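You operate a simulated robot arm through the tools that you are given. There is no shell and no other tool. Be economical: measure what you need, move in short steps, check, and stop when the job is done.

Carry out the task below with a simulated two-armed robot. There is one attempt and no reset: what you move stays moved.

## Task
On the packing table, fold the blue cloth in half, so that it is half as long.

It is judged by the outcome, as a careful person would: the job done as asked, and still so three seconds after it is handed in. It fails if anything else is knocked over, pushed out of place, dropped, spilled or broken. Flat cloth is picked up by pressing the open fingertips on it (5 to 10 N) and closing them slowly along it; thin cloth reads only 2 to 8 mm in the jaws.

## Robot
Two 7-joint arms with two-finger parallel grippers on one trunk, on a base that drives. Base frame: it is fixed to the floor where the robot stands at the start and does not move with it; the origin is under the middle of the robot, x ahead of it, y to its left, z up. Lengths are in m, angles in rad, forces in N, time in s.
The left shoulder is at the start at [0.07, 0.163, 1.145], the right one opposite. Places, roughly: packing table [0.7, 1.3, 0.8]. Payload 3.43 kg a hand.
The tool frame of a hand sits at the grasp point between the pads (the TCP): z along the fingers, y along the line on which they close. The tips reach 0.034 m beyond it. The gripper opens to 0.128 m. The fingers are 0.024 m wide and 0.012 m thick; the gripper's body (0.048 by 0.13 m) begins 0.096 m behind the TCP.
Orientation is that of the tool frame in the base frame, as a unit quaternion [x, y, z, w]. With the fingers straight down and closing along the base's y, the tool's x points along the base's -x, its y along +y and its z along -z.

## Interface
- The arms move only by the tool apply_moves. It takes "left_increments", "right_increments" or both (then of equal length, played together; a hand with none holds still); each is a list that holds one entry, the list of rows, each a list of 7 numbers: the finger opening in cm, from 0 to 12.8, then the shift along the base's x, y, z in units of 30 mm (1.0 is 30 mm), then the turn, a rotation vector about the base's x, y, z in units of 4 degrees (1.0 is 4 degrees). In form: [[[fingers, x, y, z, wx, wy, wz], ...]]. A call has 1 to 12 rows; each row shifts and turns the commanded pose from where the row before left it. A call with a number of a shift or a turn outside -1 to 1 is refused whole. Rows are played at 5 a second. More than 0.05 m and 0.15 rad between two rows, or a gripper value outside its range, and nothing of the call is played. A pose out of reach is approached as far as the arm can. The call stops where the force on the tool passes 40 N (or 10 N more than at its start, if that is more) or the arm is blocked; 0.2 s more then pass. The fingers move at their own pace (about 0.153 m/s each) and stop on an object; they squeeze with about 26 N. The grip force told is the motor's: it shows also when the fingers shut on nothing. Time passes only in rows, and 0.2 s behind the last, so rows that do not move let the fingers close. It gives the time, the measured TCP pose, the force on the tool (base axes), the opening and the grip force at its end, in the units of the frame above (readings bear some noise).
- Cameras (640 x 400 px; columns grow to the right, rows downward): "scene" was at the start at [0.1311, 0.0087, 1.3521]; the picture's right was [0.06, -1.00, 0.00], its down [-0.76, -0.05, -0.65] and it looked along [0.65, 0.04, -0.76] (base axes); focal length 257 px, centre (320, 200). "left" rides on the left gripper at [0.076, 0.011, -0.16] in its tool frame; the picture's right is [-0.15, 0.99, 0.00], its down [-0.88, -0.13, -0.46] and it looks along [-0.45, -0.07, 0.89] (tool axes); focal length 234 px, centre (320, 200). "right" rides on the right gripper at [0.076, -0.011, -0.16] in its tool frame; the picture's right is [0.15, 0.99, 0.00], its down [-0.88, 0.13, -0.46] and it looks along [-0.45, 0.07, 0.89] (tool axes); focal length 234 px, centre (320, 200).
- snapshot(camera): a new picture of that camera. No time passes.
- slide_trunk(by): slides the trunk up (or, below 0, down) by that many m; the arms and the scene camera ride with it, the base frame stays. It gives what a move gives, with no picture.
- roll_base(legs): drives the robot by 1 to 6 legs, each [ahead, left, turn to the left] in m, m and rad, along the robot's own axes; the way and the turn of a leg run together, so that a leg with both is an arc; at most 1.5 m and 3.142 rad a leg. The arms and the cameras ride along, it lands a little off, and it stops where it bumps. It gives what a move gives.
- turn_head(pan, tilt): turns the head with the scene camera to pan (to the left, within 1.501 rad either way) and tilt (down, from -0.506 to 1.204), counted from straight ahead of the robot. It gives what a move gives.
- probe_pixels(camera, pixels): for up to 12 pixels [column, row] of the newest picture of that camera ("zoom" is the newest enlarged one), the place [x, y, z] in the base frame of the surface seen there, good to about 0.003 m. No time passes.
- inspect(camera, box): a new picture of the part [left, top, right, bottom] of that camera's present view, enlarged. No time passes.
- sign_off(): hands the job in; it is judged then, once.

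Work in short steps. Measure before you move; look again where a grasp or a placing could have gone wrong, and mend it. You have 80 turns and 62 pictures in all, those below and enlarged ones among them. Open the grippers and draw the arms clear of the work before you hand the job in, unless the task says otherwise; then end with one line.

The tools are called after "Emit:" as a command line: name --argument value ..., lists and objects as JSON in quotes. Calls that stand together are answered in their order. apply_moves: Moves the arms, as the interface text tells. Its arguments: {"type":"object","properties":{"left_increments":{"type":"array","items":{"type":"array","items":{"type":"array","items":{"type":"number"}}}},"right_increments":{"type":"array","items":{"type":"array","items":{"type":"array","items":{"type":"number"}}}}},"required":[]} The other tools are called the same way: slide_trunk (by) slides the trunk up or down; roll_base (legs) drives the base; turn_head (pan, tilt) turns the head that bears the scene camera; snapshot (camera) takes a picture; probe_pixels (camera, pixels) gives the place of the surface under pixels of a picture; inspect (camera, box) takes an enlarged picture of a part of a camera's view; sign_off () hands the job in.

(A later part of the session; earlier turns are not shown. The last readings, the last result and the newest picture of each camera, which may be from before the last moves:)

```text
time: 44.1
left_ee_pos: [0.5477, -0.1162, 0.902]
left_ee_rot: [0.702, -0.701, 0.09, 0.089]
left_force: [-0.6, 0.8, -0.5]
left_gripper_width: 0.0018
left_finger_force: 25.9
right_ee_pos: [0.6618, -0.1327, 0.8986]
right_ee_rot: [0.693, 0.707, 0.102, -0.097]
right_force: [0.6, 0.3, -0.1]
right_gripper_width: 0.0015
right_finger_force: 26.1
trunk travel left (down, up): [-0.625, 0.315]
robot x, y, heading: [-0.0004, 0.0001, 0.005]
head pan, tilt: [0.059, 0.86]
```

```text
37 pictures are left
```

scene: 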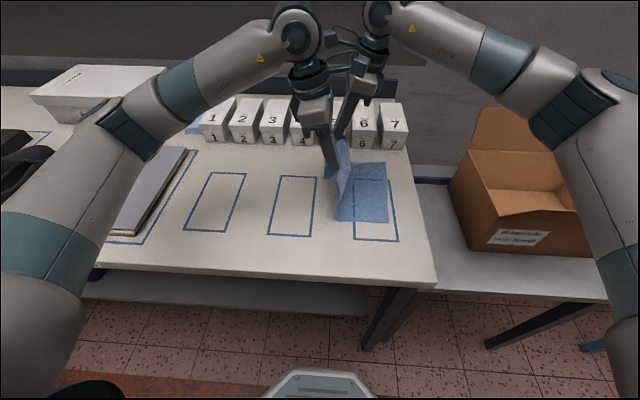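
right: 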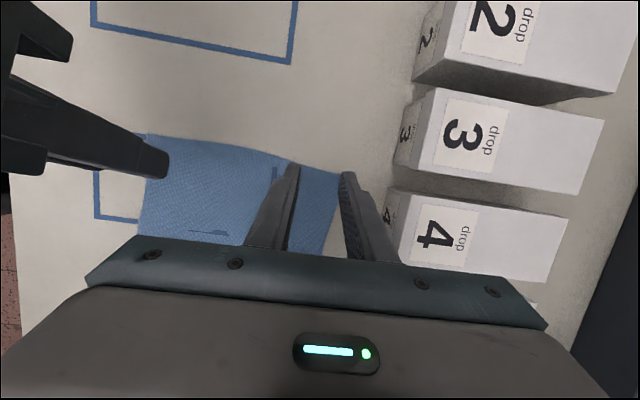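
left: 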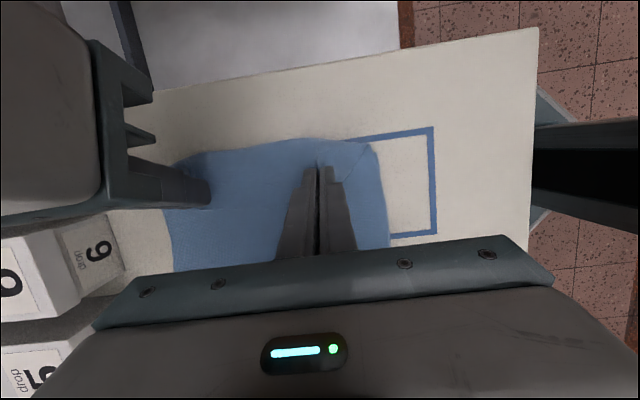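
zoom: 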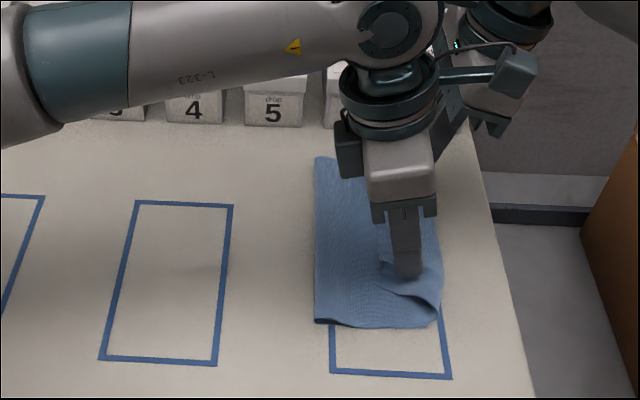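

The upper layer lies nicely over the lower. I lower until it just touches, then open slowly so the pinched ridges spread.

Emit:
apply_moves --left_increments '[[[0, -0.1, 0, -0.2, 0, 0, 0], [0, 0, 0, -0.16, 0, 0, 0], [0, 0, 0, 0, 0, 0, 0], [0.6, 0, 0, 0, 0, 0, 0], [1.2, 0, 0, 0, 0, 0, 0], [1.8, 0, 0, 0, 0, 0, 0], [2.4, 0, 0, 0, 0, 0, 0], [3.0, 0, 0, 0, 0, 0, 0], [3.0, 0, 0, 0, 0, 0, 0]]]' --right_increments '[[[0, 0.1, 0, -0.2, 0, 0, 0], [0, 0, 0, -0.1, 0, 0, 0], [0, 0, 0, 0, 0, 0, 0], [0.6, 0, 0, 0, 0, 0, 0], [1.2, 0, 0, 0, 0, 0, 0], [1.8, 0, 0, 0, 0, 0, 0], [2.4, 0, 0, 0, 0, 0, 0], [3.0, 0, 0, 0, 0, 0, 0], [3.0, 0, 0, 0, 0, 0, 0]]]'

Emit:
snapshot --camera "left"

Emit:
snapshot --camera "right"

```text
time: 46.1
left_ee_pos: [0.5455, -0.117, 0.8897]
left_ee_rot: [-0.701, 0.701, -0.091, -0.089]
left_force: [0.5, 0.2, -1.0]
left_gripper_width: 0.0298
left_finger_force: 0.1
right_ee_pos: [0.6648, -0.1326, 0.8901]
right_ee_rot: [0.693, 0.707, 0.103, -0.097]
right_force: [0.6, 0.5, -0.9]
right_gripper_width: 0.0296
right_finger_force: 0.1
trunk travel left (down, up): [-0.625, 0.315]
robot x, y, heading: [-0.0019, -0.0008, 0.008]
head pan, tilt: [0.059, 0.86]
```

```text
36 pictures are left
```

left: 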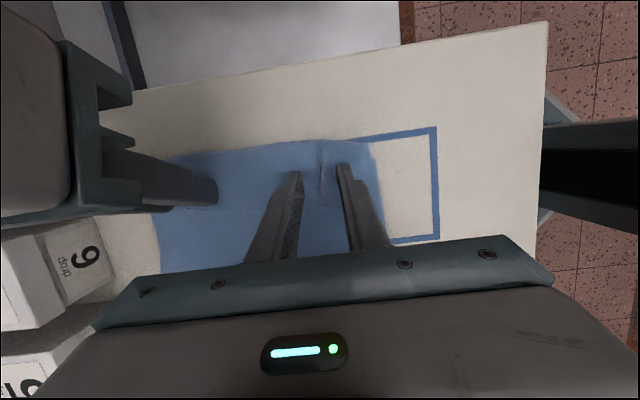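

```text
35 pictures are left
```

right: 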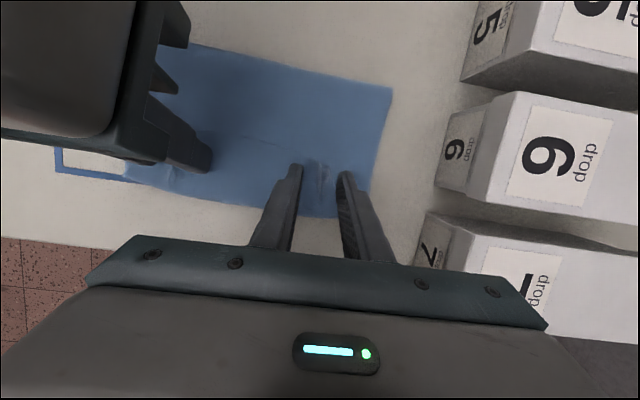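

Released cleanly with only small ridges. I raise both hands straight up first, then retract them apart to look.

Emit:
apply_moves --left_increments '[[[3.0, 0, 0, 0.4, 0, 0, 0], [3.0, 0, 0, 0.8, 0, 0, 0], [3.0, 0, 0, 0.9, 0, 0, 0], [3.0, 0, 0, 0.9, 0, 0, 0], [3.0, 0, 0.9, 0.5, 0, 0, 0], [3.0, 0, 1, 0, 0, 0, 0], [3.0, 0, 1, 0, 0, 0, 0], [3.0, 0, 1, 0, 0, 0, 0], [3.0, 0, 1, 0, 0, 0, 0], [3.0, 0, 1, 0, 0, 0, 0], [3.0, 0, 1, 0, 0, 0, 0], [3.0, 0, 1, 0, 0, 0, 0]]]' --right_increments '[[[3.0, 0, 0, 0.4, 0, 0, 0], [3.0, 0, 0, 0.8, 0, 0, 0], [3.0, 0, 0, 0.9, 0, 0, 0], [3.0, 0, 0, 0.9, 0, 0, 0], [3.0, 0, 0, 0.9, 0, 0, 0], [3.0, 0, 0, 0.9, 0, 0, 0], [3.0, 0, -0.5, 0.9, 0, 0, 0], [3.0, -0.5, -0.8, 0, 0, 0, 0], [3.0, -0.5, -0.8, 0, 0, 0, 0], [3.0, -0.5, -0.8, 0, 0, 0, 0], [3.0, -0.5, -0.8, 0, 0, 0, 0], [3.0, -0.5, -0.8, 0, 0, 0, 0]]]'

Emit:
inspect --camera "scene" --box '[290, 130, 440, 250]'

Emit:
snapshot --camera "scene"

```text
time: 48.8
left_ee_pos: [0.5454, 0.1199, 0.9953]
left_ee_rot: [-0.701, 0.701, -0.09, -0.089]
left_force: [0.0, 0.2, 0.7]
left_gripper_width: 0.0299
left_finger_force: 0.0
right_ee_pos: [0.5883, -0.2691, 1.0648]
right_ee_rot: [0.694, 0.706, 0.104, -0.096]
right_force: [0.3, -0.1, 0.8]
right_gripper_width: 0.03
right_finger_force: 0.1
trunk travel left (down, up): [-0.625, 0.315]
robot x, y, heading: [-0.0023, -0.0019, 0.013]
head pan, tilt: [0.059, 0.86]
```

```text
3.33 times, centred on (365, 190) of scene
```

zoom: 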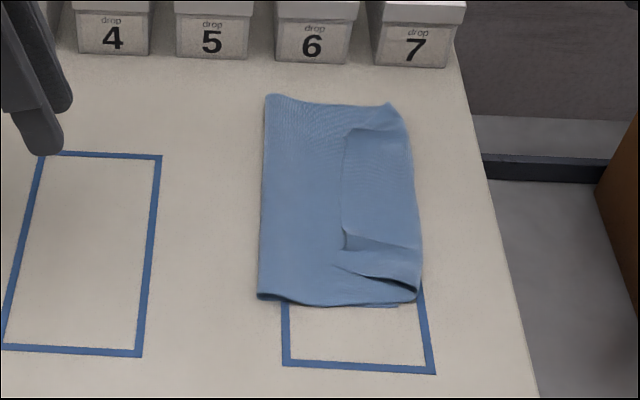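

```text
33 pictures are left
```

scene: 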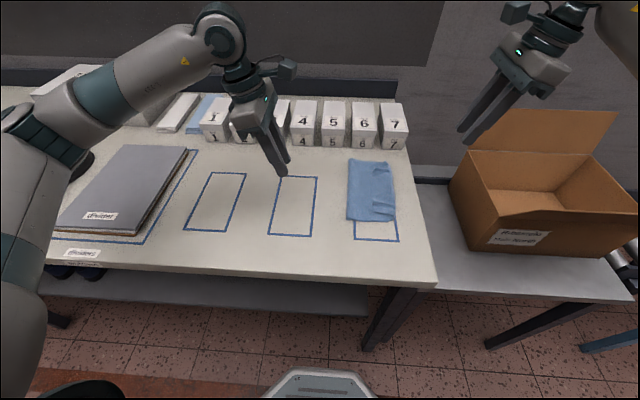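

The cloth is folded in half with edges aligned; a small ridge remains at the near-right corner (zoom ~(390,280)). I view it up close from the left hand and probe extents.

Emit:
inspect --camera "scene" --box '[335, 145, 410, 235]'

Emit:
probe_pixels --camera "scene" --pixels '[[371, 160], [407, 163], [349, 190], [347, 219], [413, 219], [392, 219], [394, 190], [389, 164], [350, 160], [385, 215], [378, 210]]'

```text
4.44 times, centred on (372, 190) of scene
```

zoom: 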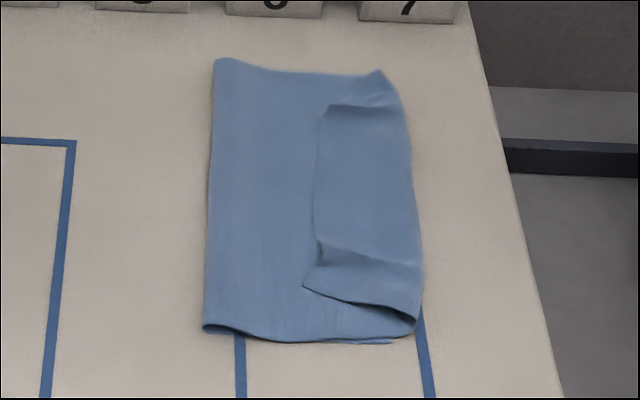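

```text
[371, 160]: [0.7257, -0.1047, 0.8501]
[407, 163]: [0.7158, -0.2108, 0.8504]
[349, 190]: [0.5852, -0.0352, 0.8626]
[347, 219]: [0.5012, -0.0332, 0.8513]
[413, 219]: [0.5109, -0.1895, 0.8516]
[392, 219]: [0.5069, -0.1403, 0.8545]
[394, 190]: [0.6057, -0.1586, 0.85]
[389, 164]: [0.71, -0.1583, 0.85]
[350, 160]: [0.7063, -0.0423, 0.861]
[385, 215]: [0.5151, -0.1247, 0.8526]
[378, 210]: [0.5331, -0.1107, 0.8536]
```

The close-up shows the upper layer's hem appears turned back (free edge at zoom (315,110)–(320,240), y ≈ −0.10), and the fold sits at y ≈ −0.035. I bring the left hand's camera over it for a top view.

Emit:
apply_moves --left_increments '[[[3.0, 0.1, 0, 0.9, 0, 0, 0], [3.0, 0.1, 0, 0.9, 0, 0, 0], [3.0, 0.2, -0.8, 0.9, 0, 0, 0], [3.0, 0.2, -0.9, 0.5, 0, 0, 0], [3.0, 0.2, -0.9, 0, 0, 0, 0], [3.0, 0.2, -0.9, 0, 0, 0, 0], [3.0, 0.2, -0.9, 0, 0, 0, 0], [3.0, 0, 0, 0, 0, 0, 0]]]'

Emit:
snapshot --camera "left"

```text
time: 50.5
left_ee_pos: [0.579, -0.0137, 1.0917]
left_ee_rot: [0.702, -0.701, 0.091, 0.09]
left_force: [0.4, 0.6, 0.2]
left_gripper_width: 0.03
left_finger_force: 0.1
right_ee_pos: [0.5905, -0.2664, 1.0641]
right_ee_rot: [0.693, 0.707, 0.103, -0.097]
right_force: [0.5, -0.7, -1.3]
right_gripper_width: 0.0299
right_finger_force: 0.3
trunk travel left (down, up): [-0.625, 0.315]
robot x, y, heading: [0.0006, -0.0023, 0.01]
head pan, tilt: [0.059, 0.86]
```

```text
31 pictures are left
```

left: 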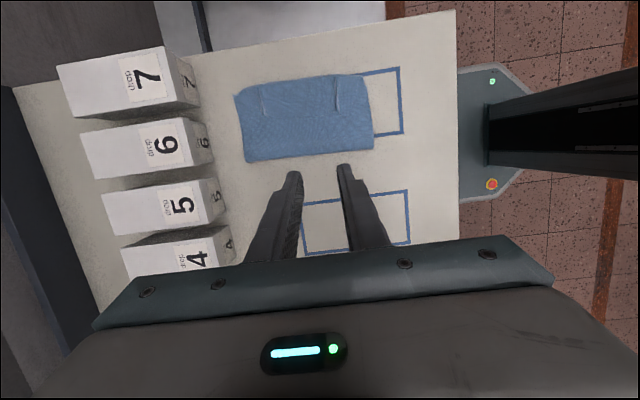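

From above it looks different; I zoom in.

Emit:
inspect --camera "left" --box '[220, 55, 410, 175]'

Emit:
inspect --camera "scene" --box '[335, 145, 410, 235]'

Emit:
probe_pixels --camera "left" --pixels '[[237, 99], [300, 83], [358, 77], [371, 120], [372, 147], [310, 155], [248, 159], [262, 102], [337, 95], [300, 120], [300, 95]]'

```text
3.33 times, centred on (315, 115) of left
```

zoom: 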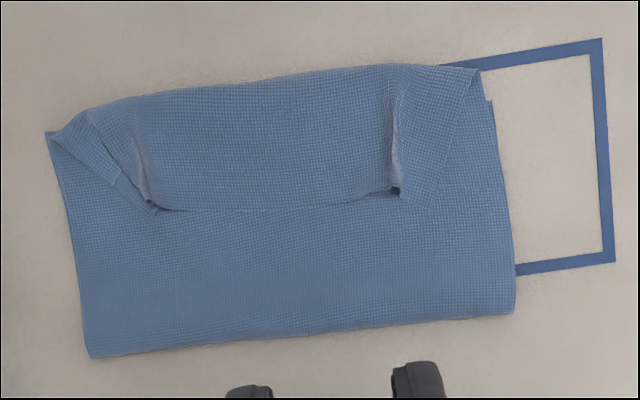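

```text
4.44 times, centred on (372, 190) of scene
```

zoom: 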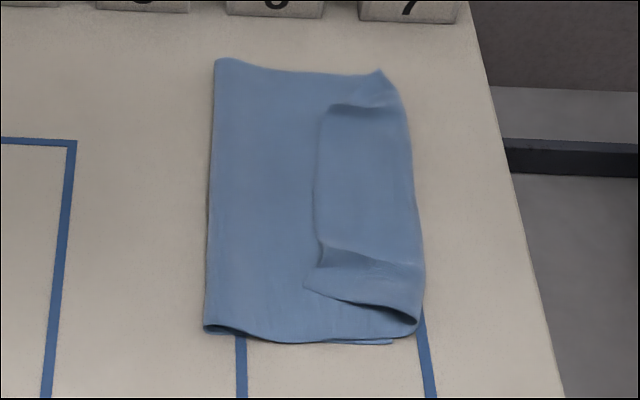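

```text
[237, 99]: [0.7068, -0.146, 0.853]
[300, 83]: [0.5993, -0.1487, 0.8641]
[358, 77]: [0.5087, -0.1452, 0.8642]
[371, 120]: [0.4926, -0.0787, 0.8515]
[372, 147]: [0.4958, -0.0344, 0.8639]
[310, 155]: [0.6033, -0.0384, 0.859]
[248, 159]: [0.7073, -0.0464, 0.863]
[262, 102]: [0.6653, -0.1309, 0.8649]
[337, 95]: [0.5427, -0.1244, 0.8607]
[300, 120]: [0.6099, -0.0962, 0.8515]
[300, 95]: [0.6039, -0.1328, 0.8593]
```

The top view shows the layer's edge strip (~4.5 cm) turned back at y ≈ −0.148, because the hands kept their orientation. I'll regrip the two ridges exactly where I released them, swing the layer back open, and refold with hand rotation. First, return over the ridges.

Emit:
apply_moves --left_increments '[[[3.0, -0.22, -0.69, 0, 0, 0, 0], [3.0, -0.22, -0.69, 0, 0, 0, 0], [3.0, -0.22, -0.69, 0, 0, 0, 0], [3.0, -0.23, -0.69, 0, 0, 0, 0], [3.0, -0.22, -0.69, 0, 0, 0, 0], [3.0, 0, 0, -0.9, 0, 0, 0], [3.0, 0, 0, -0.9, 0, 0, 0], [3.0, 0, 0, -0.9, 0, 0, 0], [3.0, 0, 0, -0.9, 0, 0, 0], [3.0, 0, 0, -0.9, 0, 0, 0], [3.0, 0, 0, -0.9, 0, 0, 0], [3.0, 0, 0, -0.6, 0, 0, 0]]]' --right_increments '[[[3.0, 0.5, 0.89, 0, 0, 0, 0], [3.0, 0.5, 0.89, 0, 0, 0, 0], [3.0, 0.5, 0.89, 0, 0, 0, 0], [3.0, 0.49, 0.89, 0, 0, 0, 0], [3.0, 0.49, 0.9, 0, 0, 0, 0], [3.0, 0, 0, -0.9, 0, 0, 0], [3.0, 0, 0, -0.9, 0, 0, 0], [3.0, 0, 0, -0.9, 0, 0, 0], [3.0, 0, 0, -0.9, 0, 0, 0], [3.0, 0, 0, -0.9, 0, 0, 0], [3.0, 0, 0, -0.6, 0, 0, 0], [3.0, 0, 0, 0, 0, 0, 0]]]'

Emit:
inspect --camera "left" --box '[200, 90, 440, 240]'

Emit:
inspect --camera "right" --box '[200, 90, 440, 240]'

```text
time: 53.1
left_ee_pos: [0.5471, -0.1173, 0.9106]
left_ee_rot: [0.702, -0.701, 0.09, 0.089]
left_force: [0.7, 0.4, -0.4]
left_gripper_width: 0.0301
left_finger_force: 0.0
right_ee_pos: [0.6641, -0.1331, 0.9073]
right_ee_rot: [0.693, 0.707, 0.104, -0.097]
right_force: [0.3, -0.6, -0.2]
right_gripper_width: 0.0297
right_finger_force: 0.0
trunk travel left (down, up): [-0.625, 0.315]
robot x, y, heading: [-0.003, -0.0002, 0.002]
head pan, tilt: [0.059, 0.86]
```

```text
2.67 times, centred on (320, 165) of left
```

zoom: 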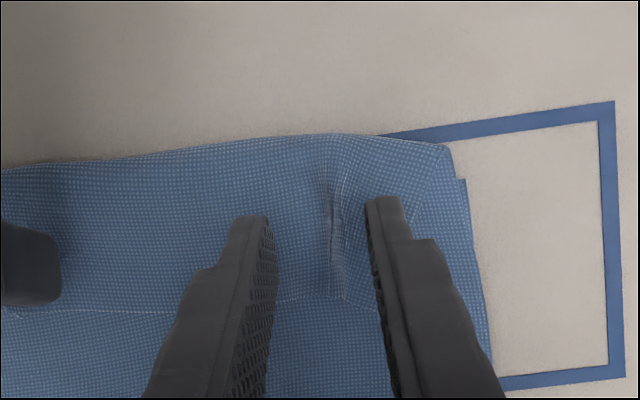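

```text
2.67 times, centred on (320, 165) of right
```

zoom: 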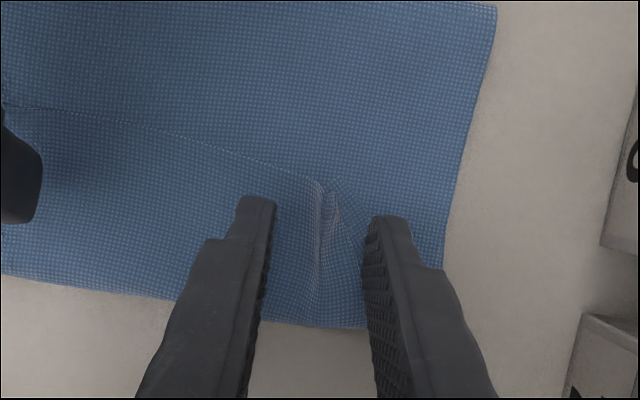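

Both ridges lie right between the open fingers. I lower to just-touching and close on the ridges.

Emit:
apply_moves --left_increments '[[[3.0, 0, 0, -0.35, 0, 0, 0], [3.0, 0, 0, -0.33, 0, 0, 0], [3.0, 0, 0, 0, 0, 0, 0], [2.2, 0, 0, 0, 0, 0, 0], [1.5, 0, 0, 0, 0, 0, 0], [0.8, 0, 0, 0, 0, 0, 0], [0, 0, 0, 0, 0, 0, 0], [0, 0, 0, 0, 0, 0, 0]]]' --right_increments '[[[3.0, 0, 0, -0.3, 0, 0, 0], [3.0, 0, 0, -0.27, 0, 0, 0], [3.0, 0, 0, 0, 0, 0, 0], [2.2, 0, 0, 0, 0, 0, 0], [1.5, 0, 0, 0, 0, 0, 0], [0.8, 0, 0, 0, 0, 0, 0], [0, 0, 0, 0, 0, 0, 0], [0, 0, 0, 0, 0, 0, 0]]]'

Emit:
apply_moves --left_increments '[[[0, 0, 0, 0.3, 0, 0, 0], [0, 0, 0, 0.3, 0, 0, 0], [0, 0, 0, 0.4, 0, 0, 0], [0, 0, 0, 0, 0, 0, 0]]]' --right_increments '[[[0, 0, 0, 0.3, 0, 0, 0], [0, 0, 0, 0.3, 0, 0, 0], [0, 0, 0, 0.4, 0, 0, 0], [0, 0, 0, 0, 0, 0, 0]]]'

Emit:
inspect --camera "right" --box '[200, 90, 440, 240]'

Emit:
inspect --camera "left" --box '[200, 90, 440, 240]'

```text
time: 55.0
left_ee_pos: [0.549, -0.117, 0.8904]
left_ee_rot: [0.702, -0.701, 0.091, 0.089]
left_force: [5.5, -0.8, 0.7]
left_gripper_width: 0.0018
left_finger_force: 25.8
right_ee_pos: [0.6649, -0.1333, 0.8907]
right_ee_rot: [0.693, 0.707, 0.103, -0.096]
right_force: [-4.6, 0.5, 0.6]
right_gripper_width: 0.0018
right_finger_force: 26.0
trunk travel left (down, up): [-0.625, 0.315]
robot x, y, heading: [-0.0039, -0.0047, 0.004]
head pan, tilt: [0.059, 0.86]
```

```text
time: 56.0
left_ee_pos: [0.5472, -0.1158, 0.919]
left_ee_rot: [-0.701, 0.702, -0.09, -0.089]
left_force: [11.3, -0.4, 0.2]
left_gripper_width: 0.0023
left_finger_force: 26.0
right_ee_pos: [0.6654, -0.1333, 0.9188]
right_ee_rot: [0.694, 0.707, 0.103, -0.096]
right_force: [-11.5, 0.3, 0.5]
right_gripper_width: 0.0021
right_finger_force: 26.2
trunk travel left (down, up): [-0.625, 0.315]
robot x, y, heading: [-0.0045, -0.0012, 0.009]
head pan, tilt: [0.059, 0.86]
```

```text
2.67 times, centred on (320, 165) of right
```

zoom: 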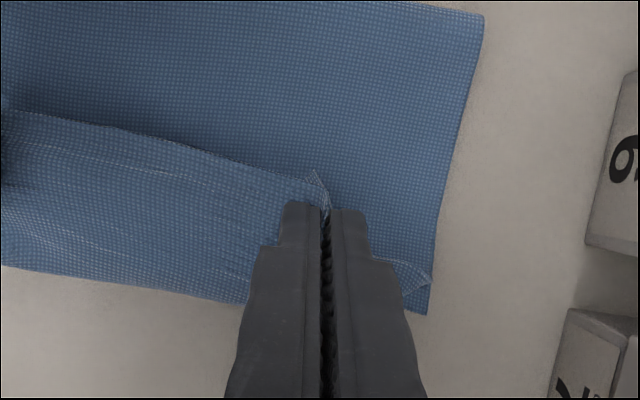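

```text
2.67 times, centred on (320, 165) of left
```

zoom: 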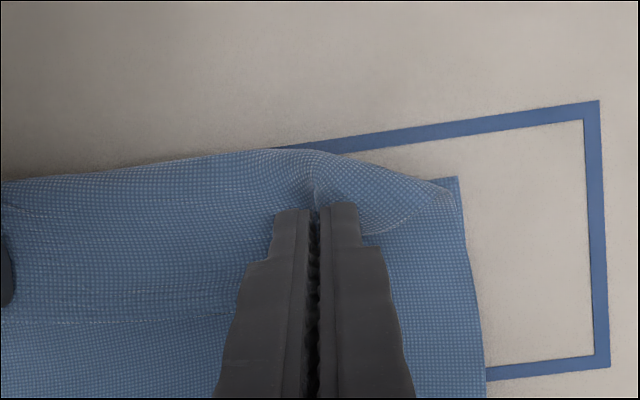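

Both ridges are held; hands pull ~11 N against each other, so I ease them together a few mm and swing the layer back open (first part of the reverse arc).

Emit:
apply_moves --left_increments '[[[0, 0.1, 0.21, 0.46, 0, 0, 0], [0, 0.06, 0.21, 0.46, 0, 0, 0], [0, 0, 0.34, 0.4, 0, 0, 0], [0, 0, 0.34, 0.4, 0, 0, 0], [0, 0, 0.44, 0.305, 0, 0, 0], [0, 0, 0.44, 0.305, 0, 0, 0], [0, 0, 0.51, 0.19, 0, 0, 0], [0, 0, 0.51, 0.19, 0, 0, 0], [0, 0, 0.55, 0.065, 0, 0, 0], [0, 0, 0.55, 0.065, 0, 0, 0], [0, 0, 0.55, -0.065, 0, 0, 0], [0, 0, 0.55, -0.065, 0, 0, 0]]]' --right_increments '[[[0, -0.1, 0.21, 0.46, 0, 0, 0], [0, -0.06, 0.21, 0.46, 0, 0, 0], [0, 0, 0.34, 0.4, 0, 0, 0], [0, 0, 0.34, 0.4, 0, 0, 0], [0, 0, 0.44, 0.305, 0, 0, 0], [0, 0, 0.44, 0.305, 0, 0, 0], [0, 0, 0.51, 0.19, 0, 0, 0], [0, 0, 0.51, 0.19, 0, 0, 0], [0, 0, 0.55, 0.065, 0, 0, 0], [0, 0, 0.55, 0.065, 0, 0, 0], [0, 0, 0.55, -0.065, 0, 0, 0], [0, 0, 0.55, -0.065, 0, 0, 0]]]'

Emit:
snapshot --camera "scene"

```text
time: 58.5
left_ee_pos: [0.5531, 0.0415, 1.0011]
left_ee_rot: [0.701, -0.701, 0.092, 0.091]
left_force: [0.4, 0.6, -0.2]
left_gripper_width: 0.0018
left_finger_force: 27.0
right_ee_pos: [0.6606, 0.0243, 1.0027]
right_ee_rot: [0.693, 0.707, 0.103, -0.097]
right_force: [1.1, 0.1, 0.8]
right_gripper_width: 0.0018
right_finger_force: 26.2
trunk travel left (down, up): [-0.625, 0.315]
robot x, y, heading: [-0.0039, -0.0015, 0.004]
head pan, tilt: [0.059, 0.86]
```

```text
24 pictures are left
```

scene: 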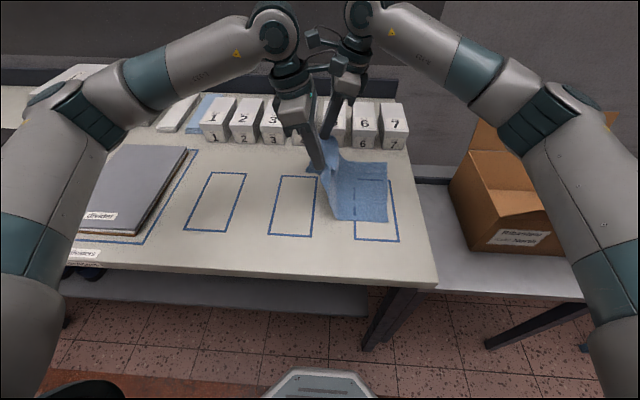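

Unfolding well. I finish laying it flat, then open and lift the hands straight up.

Emit:
apply_moves --left_increments '[[[0, 0, 0.51, -0.19, 0, 0, 0], [0, 0, 0.51, -0.19, 0, 0, 0], [0, 0, 0.44, -0.305, 0, 0, 0], [0, 0, 0.44, -0.305, 0, 0, 0], [0, 0, 0.34, -0.4, 0, 0, 0], [0, 0, 0.34, -0.4, 0, 0, 0], [0, 0, 0.21, -0.46, 0, 0, 0], [0, 0, 0.21, -0.46, 0, 0, 0], [0, -0.1, 0.1, -0.5, 0, 0, 0], [0, -0.1, 0.1, -0.44, 0, 0, 0], [0, -0.1, 0, 0, 0, 0, 0], [0, 0, 0, 0, 0, 0, 0]]]' --right_increments '[[[0, 0, 0.51, -0.19, 0, 0, 0], [0, 0, 0.51, -0.19, 0, 0, 0], [0, 0, 0.44, -0.305, 0, 0, 0], [0, 0, 0.44, -0.305, 0, 0, 0], [0, 0, 0.34, -0.4, 0, 0, 0], [0, 0, 0.34, -0.4, 0, 0, 0], [0, 0, 0.21, -0.46, 0, 0, 0], [0, 0, 0.21, -0.46, 0, 0, 0], [0, 0.1, 0.1, -0.5, 0, 0, 0], [0, 0.1, 0.1, -0.44, 0, 0, 0], [0, 0.1, 0, 0, 0, 0, 0], [0, 0, 0, 0, 0, 0, 0]]]'

Emit:
apply_moves --left_increments '[[[0.8, 0, 0, 0, 0, 0, 0], [1.6, 0, 0, 0, 0, 0, 0], [2.4, 0, 0, 0, 0, 0, 0], [3.4, 0, 0, 0, 0, 0, 0], [3.4, 0, 0, 0.4, 0, 0, 0], [3.4, 0, 0, 0.9, 0, 0, 0], [3.4, 0, 0, 0.9, 0, 0, 0], [3.4, -0.3, 0.5, 0.9, 0, 0, 0], [3.4, -0.5, 0.5, 0.9, 0, 0, 0], [3.4, -0.5, 0.5, 0.3, 0, 0, 0]]]' --right_increments '[[[0.8, 0, 0, 0, 0, 0, 0], [1.6, 0, 0, 0, 0, 0, 0], [2.4, 0, 0, 0, 0, 0, 0], [3.4, 0, 0, 0, 0, 0, 0], [3.4, 0, 0, 0.4, 0, 0, 0], [3.4, 0, 0, 0.9, 0, 0, 0], [3.4, 0, 0, 0.9, 0, 0, 0], [3.4, 0, 0, 0.9, 0, 0, 0], [3.4, 0, -0.9, 0.9, 0, 0, 0], [3.4, 0, -0.9, 0.3, 0, 0, 0]]]'

Emit:
inspect --camera "scene" --box '[240, 120, 420, 240]'

```text
time: 61.1
left_ee_pos: [0.5446, 0.1375, 0.8931]
left_ee_rot: [0.702, -0.701, 0.092, 0.089]
left_force: [20.7, -2.2, 0.4]
left_gripper_width: 0.0035
left_finger_force: 26.7
right_ee_pos: [0.6681, 0.1178, 0.8909]
right_ee_rot: [0.692, 0.708, 0.102, -0.097]
right_force: [-20.3, 1.1, -1.2]
right_gripper_width: 0.0022
right_finger_force: 26.2
trunk travel left (down, up): [-0.625, 0.315]
robot x, y, heading: [-0.0074, -0.0037, 0.009]
head pan, tilt: [0.059, 0.86]
```

```text
time: 63.4
left_ee_pos: [0.5042, 0.1803, 1.0232]
left_ee_rot: [0.702, -0.701, 0.091, 0.089]
left_force: [0.2, 0.6, 0.4]
left_gripper_width: 0.0339
left_finger_force: 0.1
right_ee_pos: [0.6693, 0.0649, 1.0206]
right_ee_rot: [0.693, 0.707, 0.103, -0.096]
right_force: [0.5, 0.3, -0.4]
right_gripper_width: 0.0337
right_finger_force: 0.1
trunk travel left (down, up): [-0.625, 0.315]
robot x, y, heading: [-0.0014, 0.0003, 0.012]
head pan, tilt: [0.059, 0.86]
```

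```text
3.33 times, centred on (330, 180) of scene
```

zoom: 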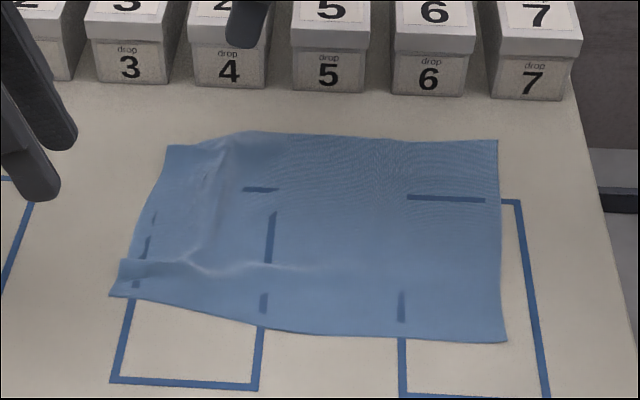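

The cloth is flat again with minor ridges. For the refold I'll pinch the very edge with fingers closing along y (hands at yaw 0), so edges can be turned over by rolling the hands. I undo lean and yaw now and probe the corners.

Emit:
probe_pixels --camera "zoom" --pixels '[[170, 150], [115, 291], [140, 225], [494, 143], [503, 338], [499, 240], [155, 185], [127, 262]]'

Emit:
apply_moves --left_increments '[[[3.0, -0.3, 0.5, 0, 0.95, 0, 0], [3.0, -0.3, 0.5, 0, 0.95, 0, 0], [3.0, -0.3, 0.5, 0, 0.95, 0, 0], [3.0, 0, 0.5, 0, 0.9, 0, 0], [3.0, 0, 0, 0, 0, 0, -1], [3.0, 0, 0, 0, 0, 0, -1], [3.0, 0, 0, 0, 0, 0, -1], [3.0, 0, 0, 0, 0, 0, -1], [3.0, 0, 0, 0, 0, 0, -1], [3.0, 0, 0, 0, 0, 0, -1], [3.0, 0, 0, 0, 0, 0, -1], [3.0, 0, 0, 0, 0, 0, -1]]]' --right_increments '[[[3.0, 0, -0.5, 0, -0.95, 0, 0], [3.0, 0, -0.5, 0, -0.95, 0, 0], [3.0, 0, -0.5, 0, -0.95, 0, 0], [3.0, 0, -0.5, 0, -1, 0, 0], [3.0, 0, 0, 0, 0, 0, 1], [3.0, 0, 0, 0, 0, 0, 1], [3.0, 0, 0, 0, 0, 0, 1], [3.0, 0, 0, 0, 0, 0, 1], [3.0, 0, 0, 0, 0, 0, 1], [3.0, 0, 0, 0, 0, 0, 1], [3.0, 0, 0, 0, 0, 0, 1], [3.0, 0, 0, 0, 0, 0, 1]]]'

Emit:
apply_moves --left_increments '[[[3.0, 0, 0, 0, 0, 0, -1], [3.0, 0, 0, 0, 0, 0, -1], [3.0, 0, 0, 0, 0, 0, -1], [3.0, 0, 0, 0, 0, 0, -1], [3.0, 0, 0, 0, 0, 0, -1], [3.0, 0, 0, 0, 0, 0, -1], [3.0, 0, 0, 0, 0, 0, -1], [3.0, 0, 0, 0, 0, 0, -1], [3.0, 0, 0, 0, 0, 0, -1], [3.0, 0, 0, 0, 0, 0, -1], [3.0, 0, 0, 0, 0, 0, -1], [3.0, 0, 0, 0, 0, 0, -1]]]' --right_increments '[[[3.0, 0, 0, 0, 0, 0, 1], [3.0, 0, 0, 0, 0, 0, 1], [3.0, 0, 0, 0, 0, 0, 1], [3.0, 0, 0, 0, 0, 0, 1], [3.0, 0, 0, 0, 0, 0, 1], [3.0, 0, 0, 0, 0, 0, 1], [3.0, 0, 0, 0, 0, 0, 1], [3.0, 0, 0, 0, 0, 0, 1], [3.0, 0, 0, 0, 0, 0, 1], [3.0, 0, 0, 0, 0, 0, 1], [3.0, 0, 0, 0, 0, 0, 1], [3.0, 0, 0, 0, 0, 0, 1]]]'

```text
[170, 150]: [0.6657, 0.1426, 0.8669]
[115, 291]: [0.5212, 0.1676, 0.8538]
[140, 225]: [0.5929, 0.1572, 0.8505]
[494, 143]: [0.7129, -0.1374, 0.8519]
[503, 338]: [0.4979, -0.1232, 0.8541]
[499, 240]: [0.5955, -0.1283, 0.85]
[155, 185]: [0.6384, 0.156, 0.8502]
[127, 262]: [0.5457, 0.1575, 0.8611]
```

```text
time: 66.0
left_ee_pos: [0.4773, 0.2406, 1.0201]
left_ee_rot: [-0.484, 0.875, 0.001, 0.004]
left_force: [-0.4, 0.2, -0.8]
left_gripper_width: 0.03
left_finger_force: 0.1
right_ee_pos: [0.67, 0.0042, 1.0222]
right_ee_rot: [0.475, 0.88, 0.007, -0.004]
right_force: [-0.3, -0.9, -0.5]
right_gripper_width: 0.0298
right_finger_force: 0.2
trunk travel left (down, up): [-0.625, 0.315]
robot x, y, heading: [-0.0024, 0.0021, 0.012]
head pan, tilt: [0.059, 0.86]
```

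```text
time: 68.5
left_ee_pos: [0.4777, 0.2406, 1.0212]
left_ee_rot: [-0.087, 0.996, 0.0, 0.002]
left_force: [0.7, -0.6, 0.1]
left_gripper_width: 0.0298
left_finger_force: 0.0
right_ee_pos: [0.6689, 0.0035, 1.0228]
right_ee_rot: [0.077, 0.997, 0.004, -0.007]
right_force: [-0.3, -0.7, 0.6]
right_gripper_width: 0.0301
right_finger_force: 0.1
trunk travel left (down, up): [-0.625, 0.315]
robot x, y, heading: [0.0003, -0.0008, 0.007]
head pan, tilt: [0.059, 0.86]
```

Hands are nearly at yaw 0. I finish the yaw and look closely at the cloth's left edge from the scene camera to plan a smoothing drag and the grasp.

Emit:
apply_moves --left_increments '[[[3.0, 0, 0, 0, 0, 0, -1], [3.0, 0, 0, 0, 0, 0, -1], [3.0, 0, 0, 0, 0, 0, -0.5], [3.0, 0, 0, 0, 0, 0, 0]]]' --right_increments '[[[3.0, 0, -0.5, 0, 0, 0, 1], [3.0, 0, -0.5, 0, 0, 0, 1], [3.0, 0, 0, 0, 0, 0, 0.2], [3.0, 0, 0, 0, 0, 0, 0]]]'

Emit:
inspect --camera "scene" --box '[255, 145, 345, 225]'

Emit:
probe_pixels --camera "zoom" --pixels '[[130, 165], [70, 490], [240, 115], [300, 90], [200, 170], [150, 300], [100, 400], [200, 440], [70, 460], [150, 130]]'

```text
time: 69.5
left_ee_pos: [0.4791, 0.2414, 1.0205]
left_ee_rot: [0.001, 1.0, -0.001, 0.003]
left_force: [0.6, -0.8, -0.5]
left_gripper_width: 0.0301
left_finger_force: 0.0
right_ee_pos: [0.6688, -0.0252, 1.022]
right_ee_rot: [0.0, 1.0, 0.004, -0.007]
right_force: [0.6, 0.0, 0.0]
right_gripper_width: 0.0302
right_finger_force: 0.1
trunk travel left (down, up): [-0.625, 0.315]
robot x, y, heading: [-0.0022, -0.0009, 0.008]
head pan, tilt: [0.059, 0.86]
```

```text
5.00 times, centred on (300, 185) of scene
```

zoom: 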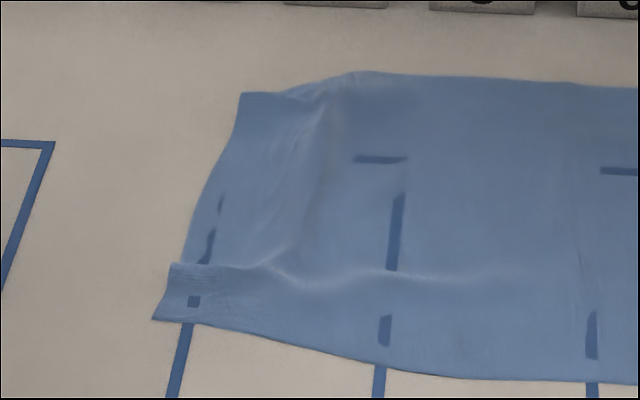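

```text
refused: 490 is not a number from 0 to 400
```

Emit:
probe_pixels --camera "zoom" --pixels '[[243, 96], [156, 316], [175, 266], [200, 220], [270, 270], [320, 100], [355, 75], [285, 150], [400, 272], [240, 325], [225, 140]]'

```text
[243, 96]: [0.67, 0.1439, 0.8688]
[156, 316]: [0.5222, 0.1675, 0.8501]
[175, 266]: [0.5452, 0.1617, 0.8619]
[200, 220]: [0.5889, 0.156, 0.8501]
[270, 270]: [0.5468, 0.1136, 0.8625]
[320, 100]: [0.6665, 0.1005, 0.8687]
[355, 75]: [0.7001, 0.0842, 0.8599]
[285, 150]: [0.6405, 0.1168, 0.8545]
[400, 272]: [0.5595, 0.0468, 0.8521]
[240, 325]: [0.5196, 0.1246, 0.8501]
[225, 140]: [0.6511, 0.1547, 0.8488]
```

Ridges lie at x ≈ 0.545 and ≈ 0.667. I'll press closed fingertips on the outer strips (left at (0.530, 0.145), right at (0.686, 0.122)) and drag them apart to smooth the edge; first hover.

Emit:
apply_moves --left_increments '[[[0, 0.34, -0.64, 0, 0, 0, 0], [0, 0.34, -0.64, 0, 0, 0, 0], [0, 0.34, -0.64, 0, 0, 0, 0], [0, 0.34, -0.64, -0.5, 0, 0, 0], [0, 0.34, -0.64, -0.9, 0, 0, 0], [0, 0, 0, -0.9, 0, 0, 0], [0, 0, 0, -0.9, 0, 0, 0], [0, 0, 0, -0.8, 0, 0, 0], [0, 0, 0, 0, 0, 0, 0]]]' --right_increments '[[[0, 0.12, 0.98, 0, 0, 0, 0], [0, 0.12, 0.98, 0, 0, 0, 0], [0, 0.12, 0.98, 0, 0, 0, 0], [0, 0.12, 0.98, -0.5, 0, 0, 0], [0, 0.12, 0.98, -0.9, 0, 0, 0], [0, 0, 0, -0.9, 0, 0, 0], [0, 0, 0, -0.9, 0, 0, 0], [0, 0, 0, -0.8, 0, 0, 0], [0, 0, 0, 0, 0, 0, 0]]]'

Emit:
snapshot --camera "right"

```text
time: 71.5
left_ee_pos: [0.5284, 0.1428, 0.901]
left_ee_rot: [0.0, 1.0, -0.002, 0.003]
left_force: [0.5, 0.8, -0.5]
left_gripper_width: 0.0
left_finger_force: 25.9
right_ee_pos: [0.6863, 0.1185, 0.9009]
right_ee_rot: [0.0, 1.0, 0.003, -0.006]
right_force: [0.0, 1.7, 0.5]
right_gripper_width: 0.0
right_finger_force: 26.0
trunk travel left (down, up): [-0.625, 0.315]
robot x, y, heading: [-0.0015, -0.0001, 0.004]
head pan, tilt: [0.059, 0.86]
```

```text
21 pictures are left
```

right: 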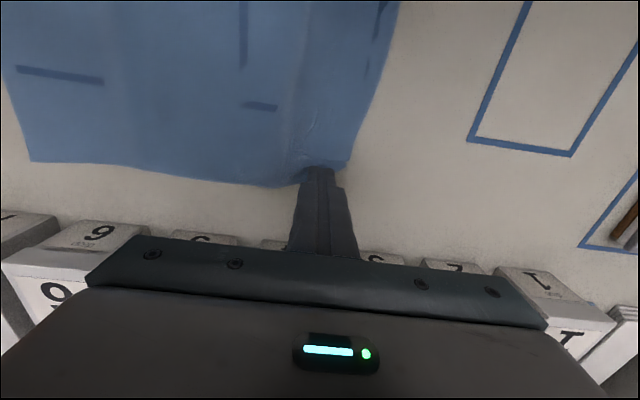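

The finger is just off the far edge; the corner is at (348,165). I probe a few points in this view.

Emit:
probe_pixels --camera "right" --pixels '[[346, 163], [350, 145], [360, 110], [378, 60], [305, 160], [280, 183], [300, 120], [330, 130]]'

```text
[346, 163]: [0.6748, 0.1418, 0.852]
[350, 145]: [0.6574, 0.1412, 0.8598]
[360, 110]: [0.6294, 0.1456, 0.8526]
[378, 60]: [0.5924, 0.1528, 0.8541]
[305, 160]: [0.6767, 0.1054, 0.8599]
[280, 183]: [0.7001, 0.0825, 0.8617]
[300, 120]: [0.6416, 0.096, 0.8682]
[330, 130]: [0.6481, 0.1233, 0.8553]
```

Far corner is at (0.676, 0.142). I shift the right tip to (0.664, 0.128) and lower both to contact.

Emit:
apply_moves --left_increments '[[[0, 0, 0, 0, 0, 0, 0], [0, 0, 0, -0.25, 0, 0, 0], [0, 0, 0, -0.22, 0, 0, 0], [0, 0, 0, -0.05, 0, 0, 0], [0, 0, 0, 0, 0, 0, 0]]]' --right_increments '[[[0, -0.75, 0.3, 0, 0, 0, 0], [0, 0, 0, -0.25, 0, 0, 0], [0, 0, 0, -0.22, 0, 0, 0], [0, 0, 0, -0.05, 0, 0, 0], [0, 0, 0, 0, 0, 0, 0]]]'

```text
time: 72.8
left_ee_pos: [0.5287, 0.1445, 0.8848]
left_ee_rot: [-0.001, 1.0, -0.001, 0.004]
left_force: [-0.1, -0.2, 0.4]
left_gripper_width: 0.0002
left_finger_force: 26.1
right_ee_pos: [0.6639, 0.1293, 0.8854]
right_ee_rot: [0.001, 1.0, 0.004, -0.007]
right_force: [1.8, 0.7, 3.4]
right_gripper_width: 0.0002
right_finger_force: 25.8
trunk travel left (down, up): [-0.625, 0.315]
robot x, y, heading: [0.0004, -0.0011, 0.004]
head pan, tilt: [0.059, 0.86]
```

Right at 3.4 N, left just touching. I press slightly more and drag them apart (right +27 mm, left −18 mm).

Emit:
apply_moves --left_increments '[[[0, 0, 0, -0.05, 0, 0, 0], [0, -0.15, 0, 0, 0, 0, 0], [0, -0.15, 0, 0, 0, 0, 0], [0, -0.15, 0, 0, 0, 0, 0], [0, -0.15, 0, 0, 0, 0, 0], [0, 0, 0, 0.5, 0, 0, 0], [0, 0, 0, 0.9, 0, 0, 0]]]' --right_increments '[[[0, 0, 0, -0.02, 0, 0, 0], [0, 0.22, 0, 0, 0, 0, 0], [0, 0.22, 0, 0, 0, 0, 0], [0, 0.22, 0, 0, 0, 0, 0], [0, 0.22, 0, 0, 0, 0, 0], [0, 0, 0, 0.5, 0, 0, 0], [0, 0, 0, 0.9, 0, 0, 0]]]'

Emit:
snapshot --camera "right"

Emit:
snapshot --camera "left"

```text
time: 74.3
left_ee_pos: [0.5099, 0.1449, 0.9247]
left_ee_rot: [-0.001, 1.0, 0.0, 0.003]
left_force: [0.7, -0.9, -0.7]
left_gripper_width: 0.0003
left_finger_force: 26.0
right_ee_pos: [0.6892, 0.1282, 0.9288]
right_ee_rot: [0.001, 1.0, 0.004, -0.007]
right_force: [-0.2, 0.0, 0.4]
right_gripper_width: 0.0
right_finger_force: 26.0
trunk travel left (down, up): [-0.625, 0.315]
robot x, y, heading: [-0.0033, -0.0006, 0.01]
head pan, tilt: [0.059, 0.86]
```

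```text
20 pictures are left
```

right: 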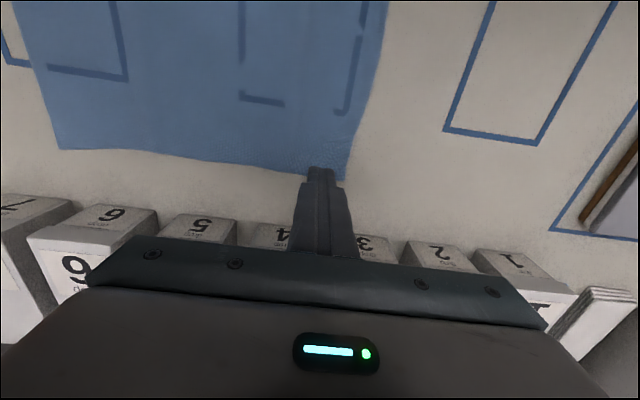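

```text
19 pictures are left
```

left: 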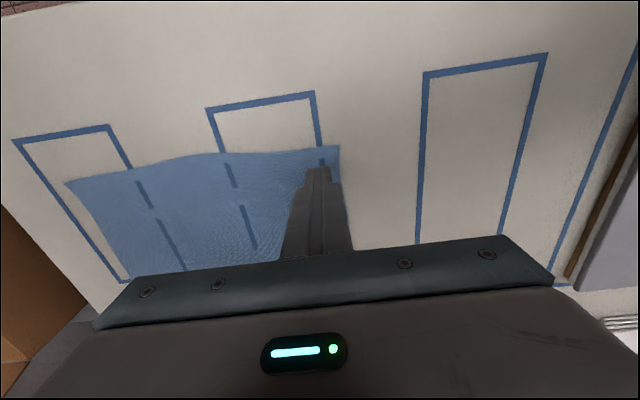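

The drag smoothed the cloth very well. I probe the current left edge and corners in both views.

Emit:
probe_pixels --camera "right" --pixels '[[345, 176], [352, 150], [360, 120], [376, 50], [290, 170], [62, 146]]'

Emit:
probe_pixels --camera "left" --pixels '[[337, 149], [340, 175], [343, 195], [210, 155], [70, 184]]'

```text
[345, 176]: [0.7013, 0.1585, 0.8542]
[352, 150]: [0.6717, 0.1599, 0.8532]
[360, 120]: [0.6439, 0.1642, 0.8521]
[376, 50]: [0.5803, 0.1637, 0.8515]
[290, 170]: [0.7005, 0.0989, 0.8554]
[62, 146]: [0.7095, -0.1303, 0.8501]
```

```text
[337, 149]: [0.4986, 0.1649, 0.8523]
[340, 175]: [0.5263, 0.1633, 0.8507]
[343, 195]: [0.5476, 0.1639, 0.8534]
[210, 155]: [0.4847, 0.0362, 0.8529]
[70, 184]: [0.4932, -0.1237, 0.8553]
```

The edge now runs straight: y ≈ 0.163 (near) to 0.160 (far), right edge ≈ −0.127. I position both hands with 2 cm opening across the edge (left x 0.52, right x 0.68) just above the cloth.

Emit:
apply_moves --left_increments '[[[2.0, 0.33, 0.2, 0, 0, 0, 0], [2.0, 0, 0, -0.6, 0, 0, 0], [2.0, 0, 0, -0.55, 0, 0, 0], [2.0, 0, 0, 0, 0, 0, 0]]]' --right_increments '[[[2.0, -0.3, 0.62, 0, 0, 0, 0], [2.0, 0, 0, -0.65, 0, 0, 0], [2.0, 0, 0, -0.65, 0, 0, 0], [2.0, 0, 0, 0, 0, 0, 0]]]'

Emit:
inspect --camera "left" --box '[240, 110, 400, 210]'

Emit:
inspect --camera "right" --box '[240, 110, 400, 210]'

```text
time: 75.3
left_ee_pos: [0.5207, 0.1503, 0.8899]
left_ee_rot: [0.001, 1.0, -0.001, 0.004]
left_force: [-0.1, -0.4, 0.6]
left_gripper_width: 0.02
left_finger_force: 0.1
right_ee_pos: [0.6817, 0.1497, 0.8888]
right_ee_rot: [0.0, 1.0, 0.004, -0.007]
right_force: [0.2, 0.0, 0.3]
right_gripper_width: 0.02
right_finger_force: 0.1
trunk travel left (down, up): [-0.625, 0.315]
robot x, y, heading: [-0.004, 0.0008, 0.004]
head pan, tilt: [0.059, 0.86]
```

```text
4.00 times, centred on (320, 160) of left
```

zoom: 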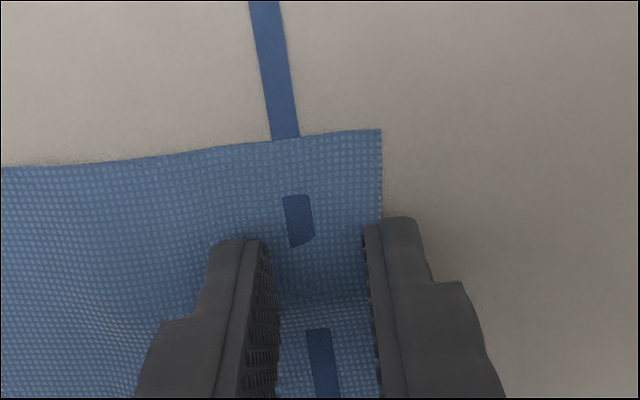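

```text
4.00 times, centred on (320, 160) of right
```

zoom: 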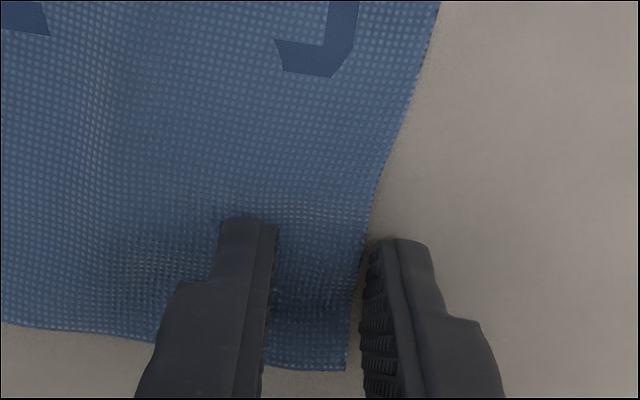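

Left edge is about 4 mm under the outer finger; right's outer finger sits on the edge, so I shift it −y 6 mm. Then press both gently.

Emit:
apply_moves --left_increments '[[[2.0, 0, -0.04, 0, 0, 0, 0], [2.0, 0, 0, -0.1, 0, 0, 0], [2.0, 0, 0, -0.05, 0, 0, 0], [2.0, 0, 0, 0, 0, 0, 0]]]' --right_increments '[[[2.0, -0.1, -0.2, 0, 0, 0, 0], [2.0, 0, 0, -0.08, 0, 0, 0], [2.0, 0, 0, -0.03, 0, 0, 0], [2.0, 0, 0, 0, 0, 0, 0]]]'

```text
time: 76.3
left_ee_pos: [0.5201, 0.1497, 0.8851]
left_ee_rot: [0.0, 1.0, -0.001, 0.004]
left_force: [-0.1, 0.5, 0.6]
left_gripper_width: 0.0202
left_finger_force: 0.0
right_ee_pos: [0.6786, 0.1435, 0.8854]
right_ee_rot: [0.0, 1.0, 0.004, -0.007]
right_force: [0.5, 0.1, 5.3]
right_gripper_width: 0.0198
right_finger_force: 0.1
trunk travel left (down, up): [-0.625, 0.315]
robot x, y, heading: [-0.0046, -0.0, -0.0]
head pan, tilt: [0.059, 0.86]
```

Right is at 5 N; left needs about 1 mm more.

Emit:
apply_moves --left_increments '[[[2.0, 0, 0, -0.035, 0, 0, 0], [2.0, 0, 0, 0, 0, 0, 0], [2.0, 0, 0, 0, 0, 0, 0]]]' --right_increments '[[[2.0, 0, 0, -0.01, 0, 0, 0], [2.0, 0, 0, 0, 0, 0, 0], [2.0, 0, 0, 0, 0, 0, 0]]]'

```text
time: 77.2
left_ee_pos: [0.5195, 0.1502, 0.8849]
left_ee_rot: [0.0, 1.0, -0.001, 0.005]
left_force: [0.9, -0.5, 1.5]
left_gripper_width: 0.0197
left_finger_force: 0.0
right_ee_pos: [0.6788, 0.1417, 0.8858]
right_ee_rot: [0.001, 1.0, 0.004, -0.006]
right_force: [1.2, 1.5, 7.9]
right_gripper_width: 0.019
right_finger_force: 0.0
trunk travel left (down, up): [-0.625, 0.315]
robot x, y, heading: [-0.0018, -0.0022, 0.004]
head pan, tilt: [0.059, 0.86]
```

I press the left a touch more and close both slowly, moving the hands −y so the outer finger gathers the edge.

Emit:
apply_moves --left_increments '[[[2.0, 0, 0, -0.025, 0, 0, 0], [2.0, 0, 0, 0, 0, 0, 0], [1.7, 0, -0.05, 0, 0, 0, 0], [1.4, 0, -0.05, 0, 0, 0, 0], [1.1, 0, -0.05, 0, 0, 0, 0], [0.8, 0, -0.05, 0, 0, 0, 0], [0.5, 0, -0.05, 0, 0, 0, 0], [0.2, 0, -0.05, 0, 0, 0, 0], [0, 0, 0, 0, 0, 0, 0], [0, 0, 0, 0, 0, 0, 0]]]' --right_increments '[[[2.0, 0, 0, 0, 0, 0, 0], [2.0, 0, 0, 0, 0, 0, 0], [1.7, 0, -0.05, 0, 0, 0, 0], [1.4, 0, -0.05, 0, 0, 0, 0], [1.1, 0, -0.05, 0, 0, 0, 0], [0.8, 0, -0.05, 0, 0, 0, 0], [0.5, 0, -0.05, 0, 0, 0, 0], [0.2, 0, -0.05, 0, 0, 0, 0], [0, 0, 0, 0, 0, 0, 0], [0, 0, 0, 0, 0, 0, 0]]]'

Emit:
apply_moves --left_increments '[[[0, 0, 0, 0.15, 0, 0, 0], [0, 0, 0, 0.3, 0, 0, 0], [0, 0, 0, 0.4, 0, 0, 0], [0, 0, 0, 0, 0, 0, 0]]]' --right_increments '[[[0, 0, 0, 0.15, 0, 0, 0], [0, 0, 0, 0.3, 0, 0, 0], [0, 0, 0, 0.4, 0, 0, 0], [0, 0, 0, 0, 0, 0, 0]]]'

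Emit:
inspect --camera "scene" --box '[240, 110, 420, 240]'

Emit:
inspect --camera "left" --box '[240, 110, 400, 210]'

```text
time: 79.3
left_ee_pos: [0.5192, 0.1414, 0.8849]
left_ee_rot: [0.0, 1.0, -0.001, 0.005]
left_force: [1.0, 2.1, 10.3]
left_gripper_width: 0.0018
left_finger_force: 26.0
right_ee_pos: [0.6769, 0.1331, 0.8857]
right_ee_rot: [0.0, 1.0, 0.004, -0.006]
right_force: [-0.7, -0.2, 0.4]
right_gripper_width: 0.0017
right_finger_force: 25.5
trunk travel left (down, up): [-0.625, 0.315]
robot x, y, heading: [-0.002, -0.0018, 0.011]
head pan, tilt: [0.059, 0.86]
```

```text
time: 80.3
left_ee_pos: [0.5213, 0.1426, 0.9101]
left_ee_rot: [0.001, 1.0, -0.001, 0.004]
left_force: [-0.3, -0.2, -0.2]
left_gripper_width: 0.0018
left_finger_force: 26.1
right_ee_pos: [0.6794, 0.1331, 0.9113]
right_ee_rot: [0.001, 1.0, 0.004, -0.008]
right_force: [-0.2, -0.8, -0.3]
right_gripper_width: 0.002
right_finger_force: 25.8
trunk travel left (down, up): [-0.625, 0.315]
robot x, y, heading: [-0.0033, -0.0012, 0.008]
head pan, tilt: [0.059, 0.86]
```

```text
3.08 times, centred on (330, 175) of scene
```

zoom: 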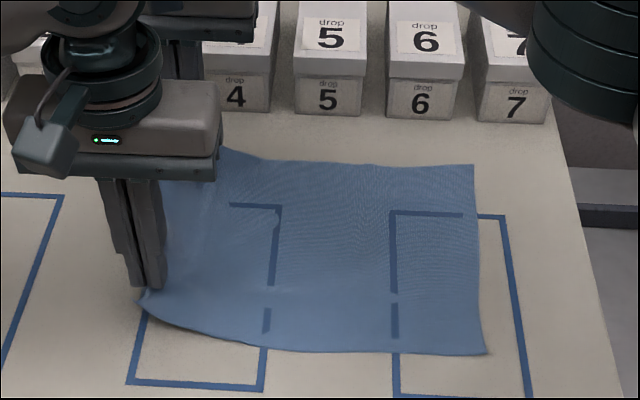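

```text
4.00 times, centred on (320, 160) of left
```

zoom: 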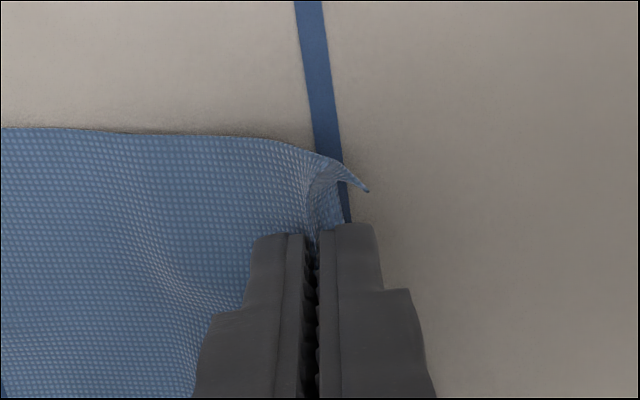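

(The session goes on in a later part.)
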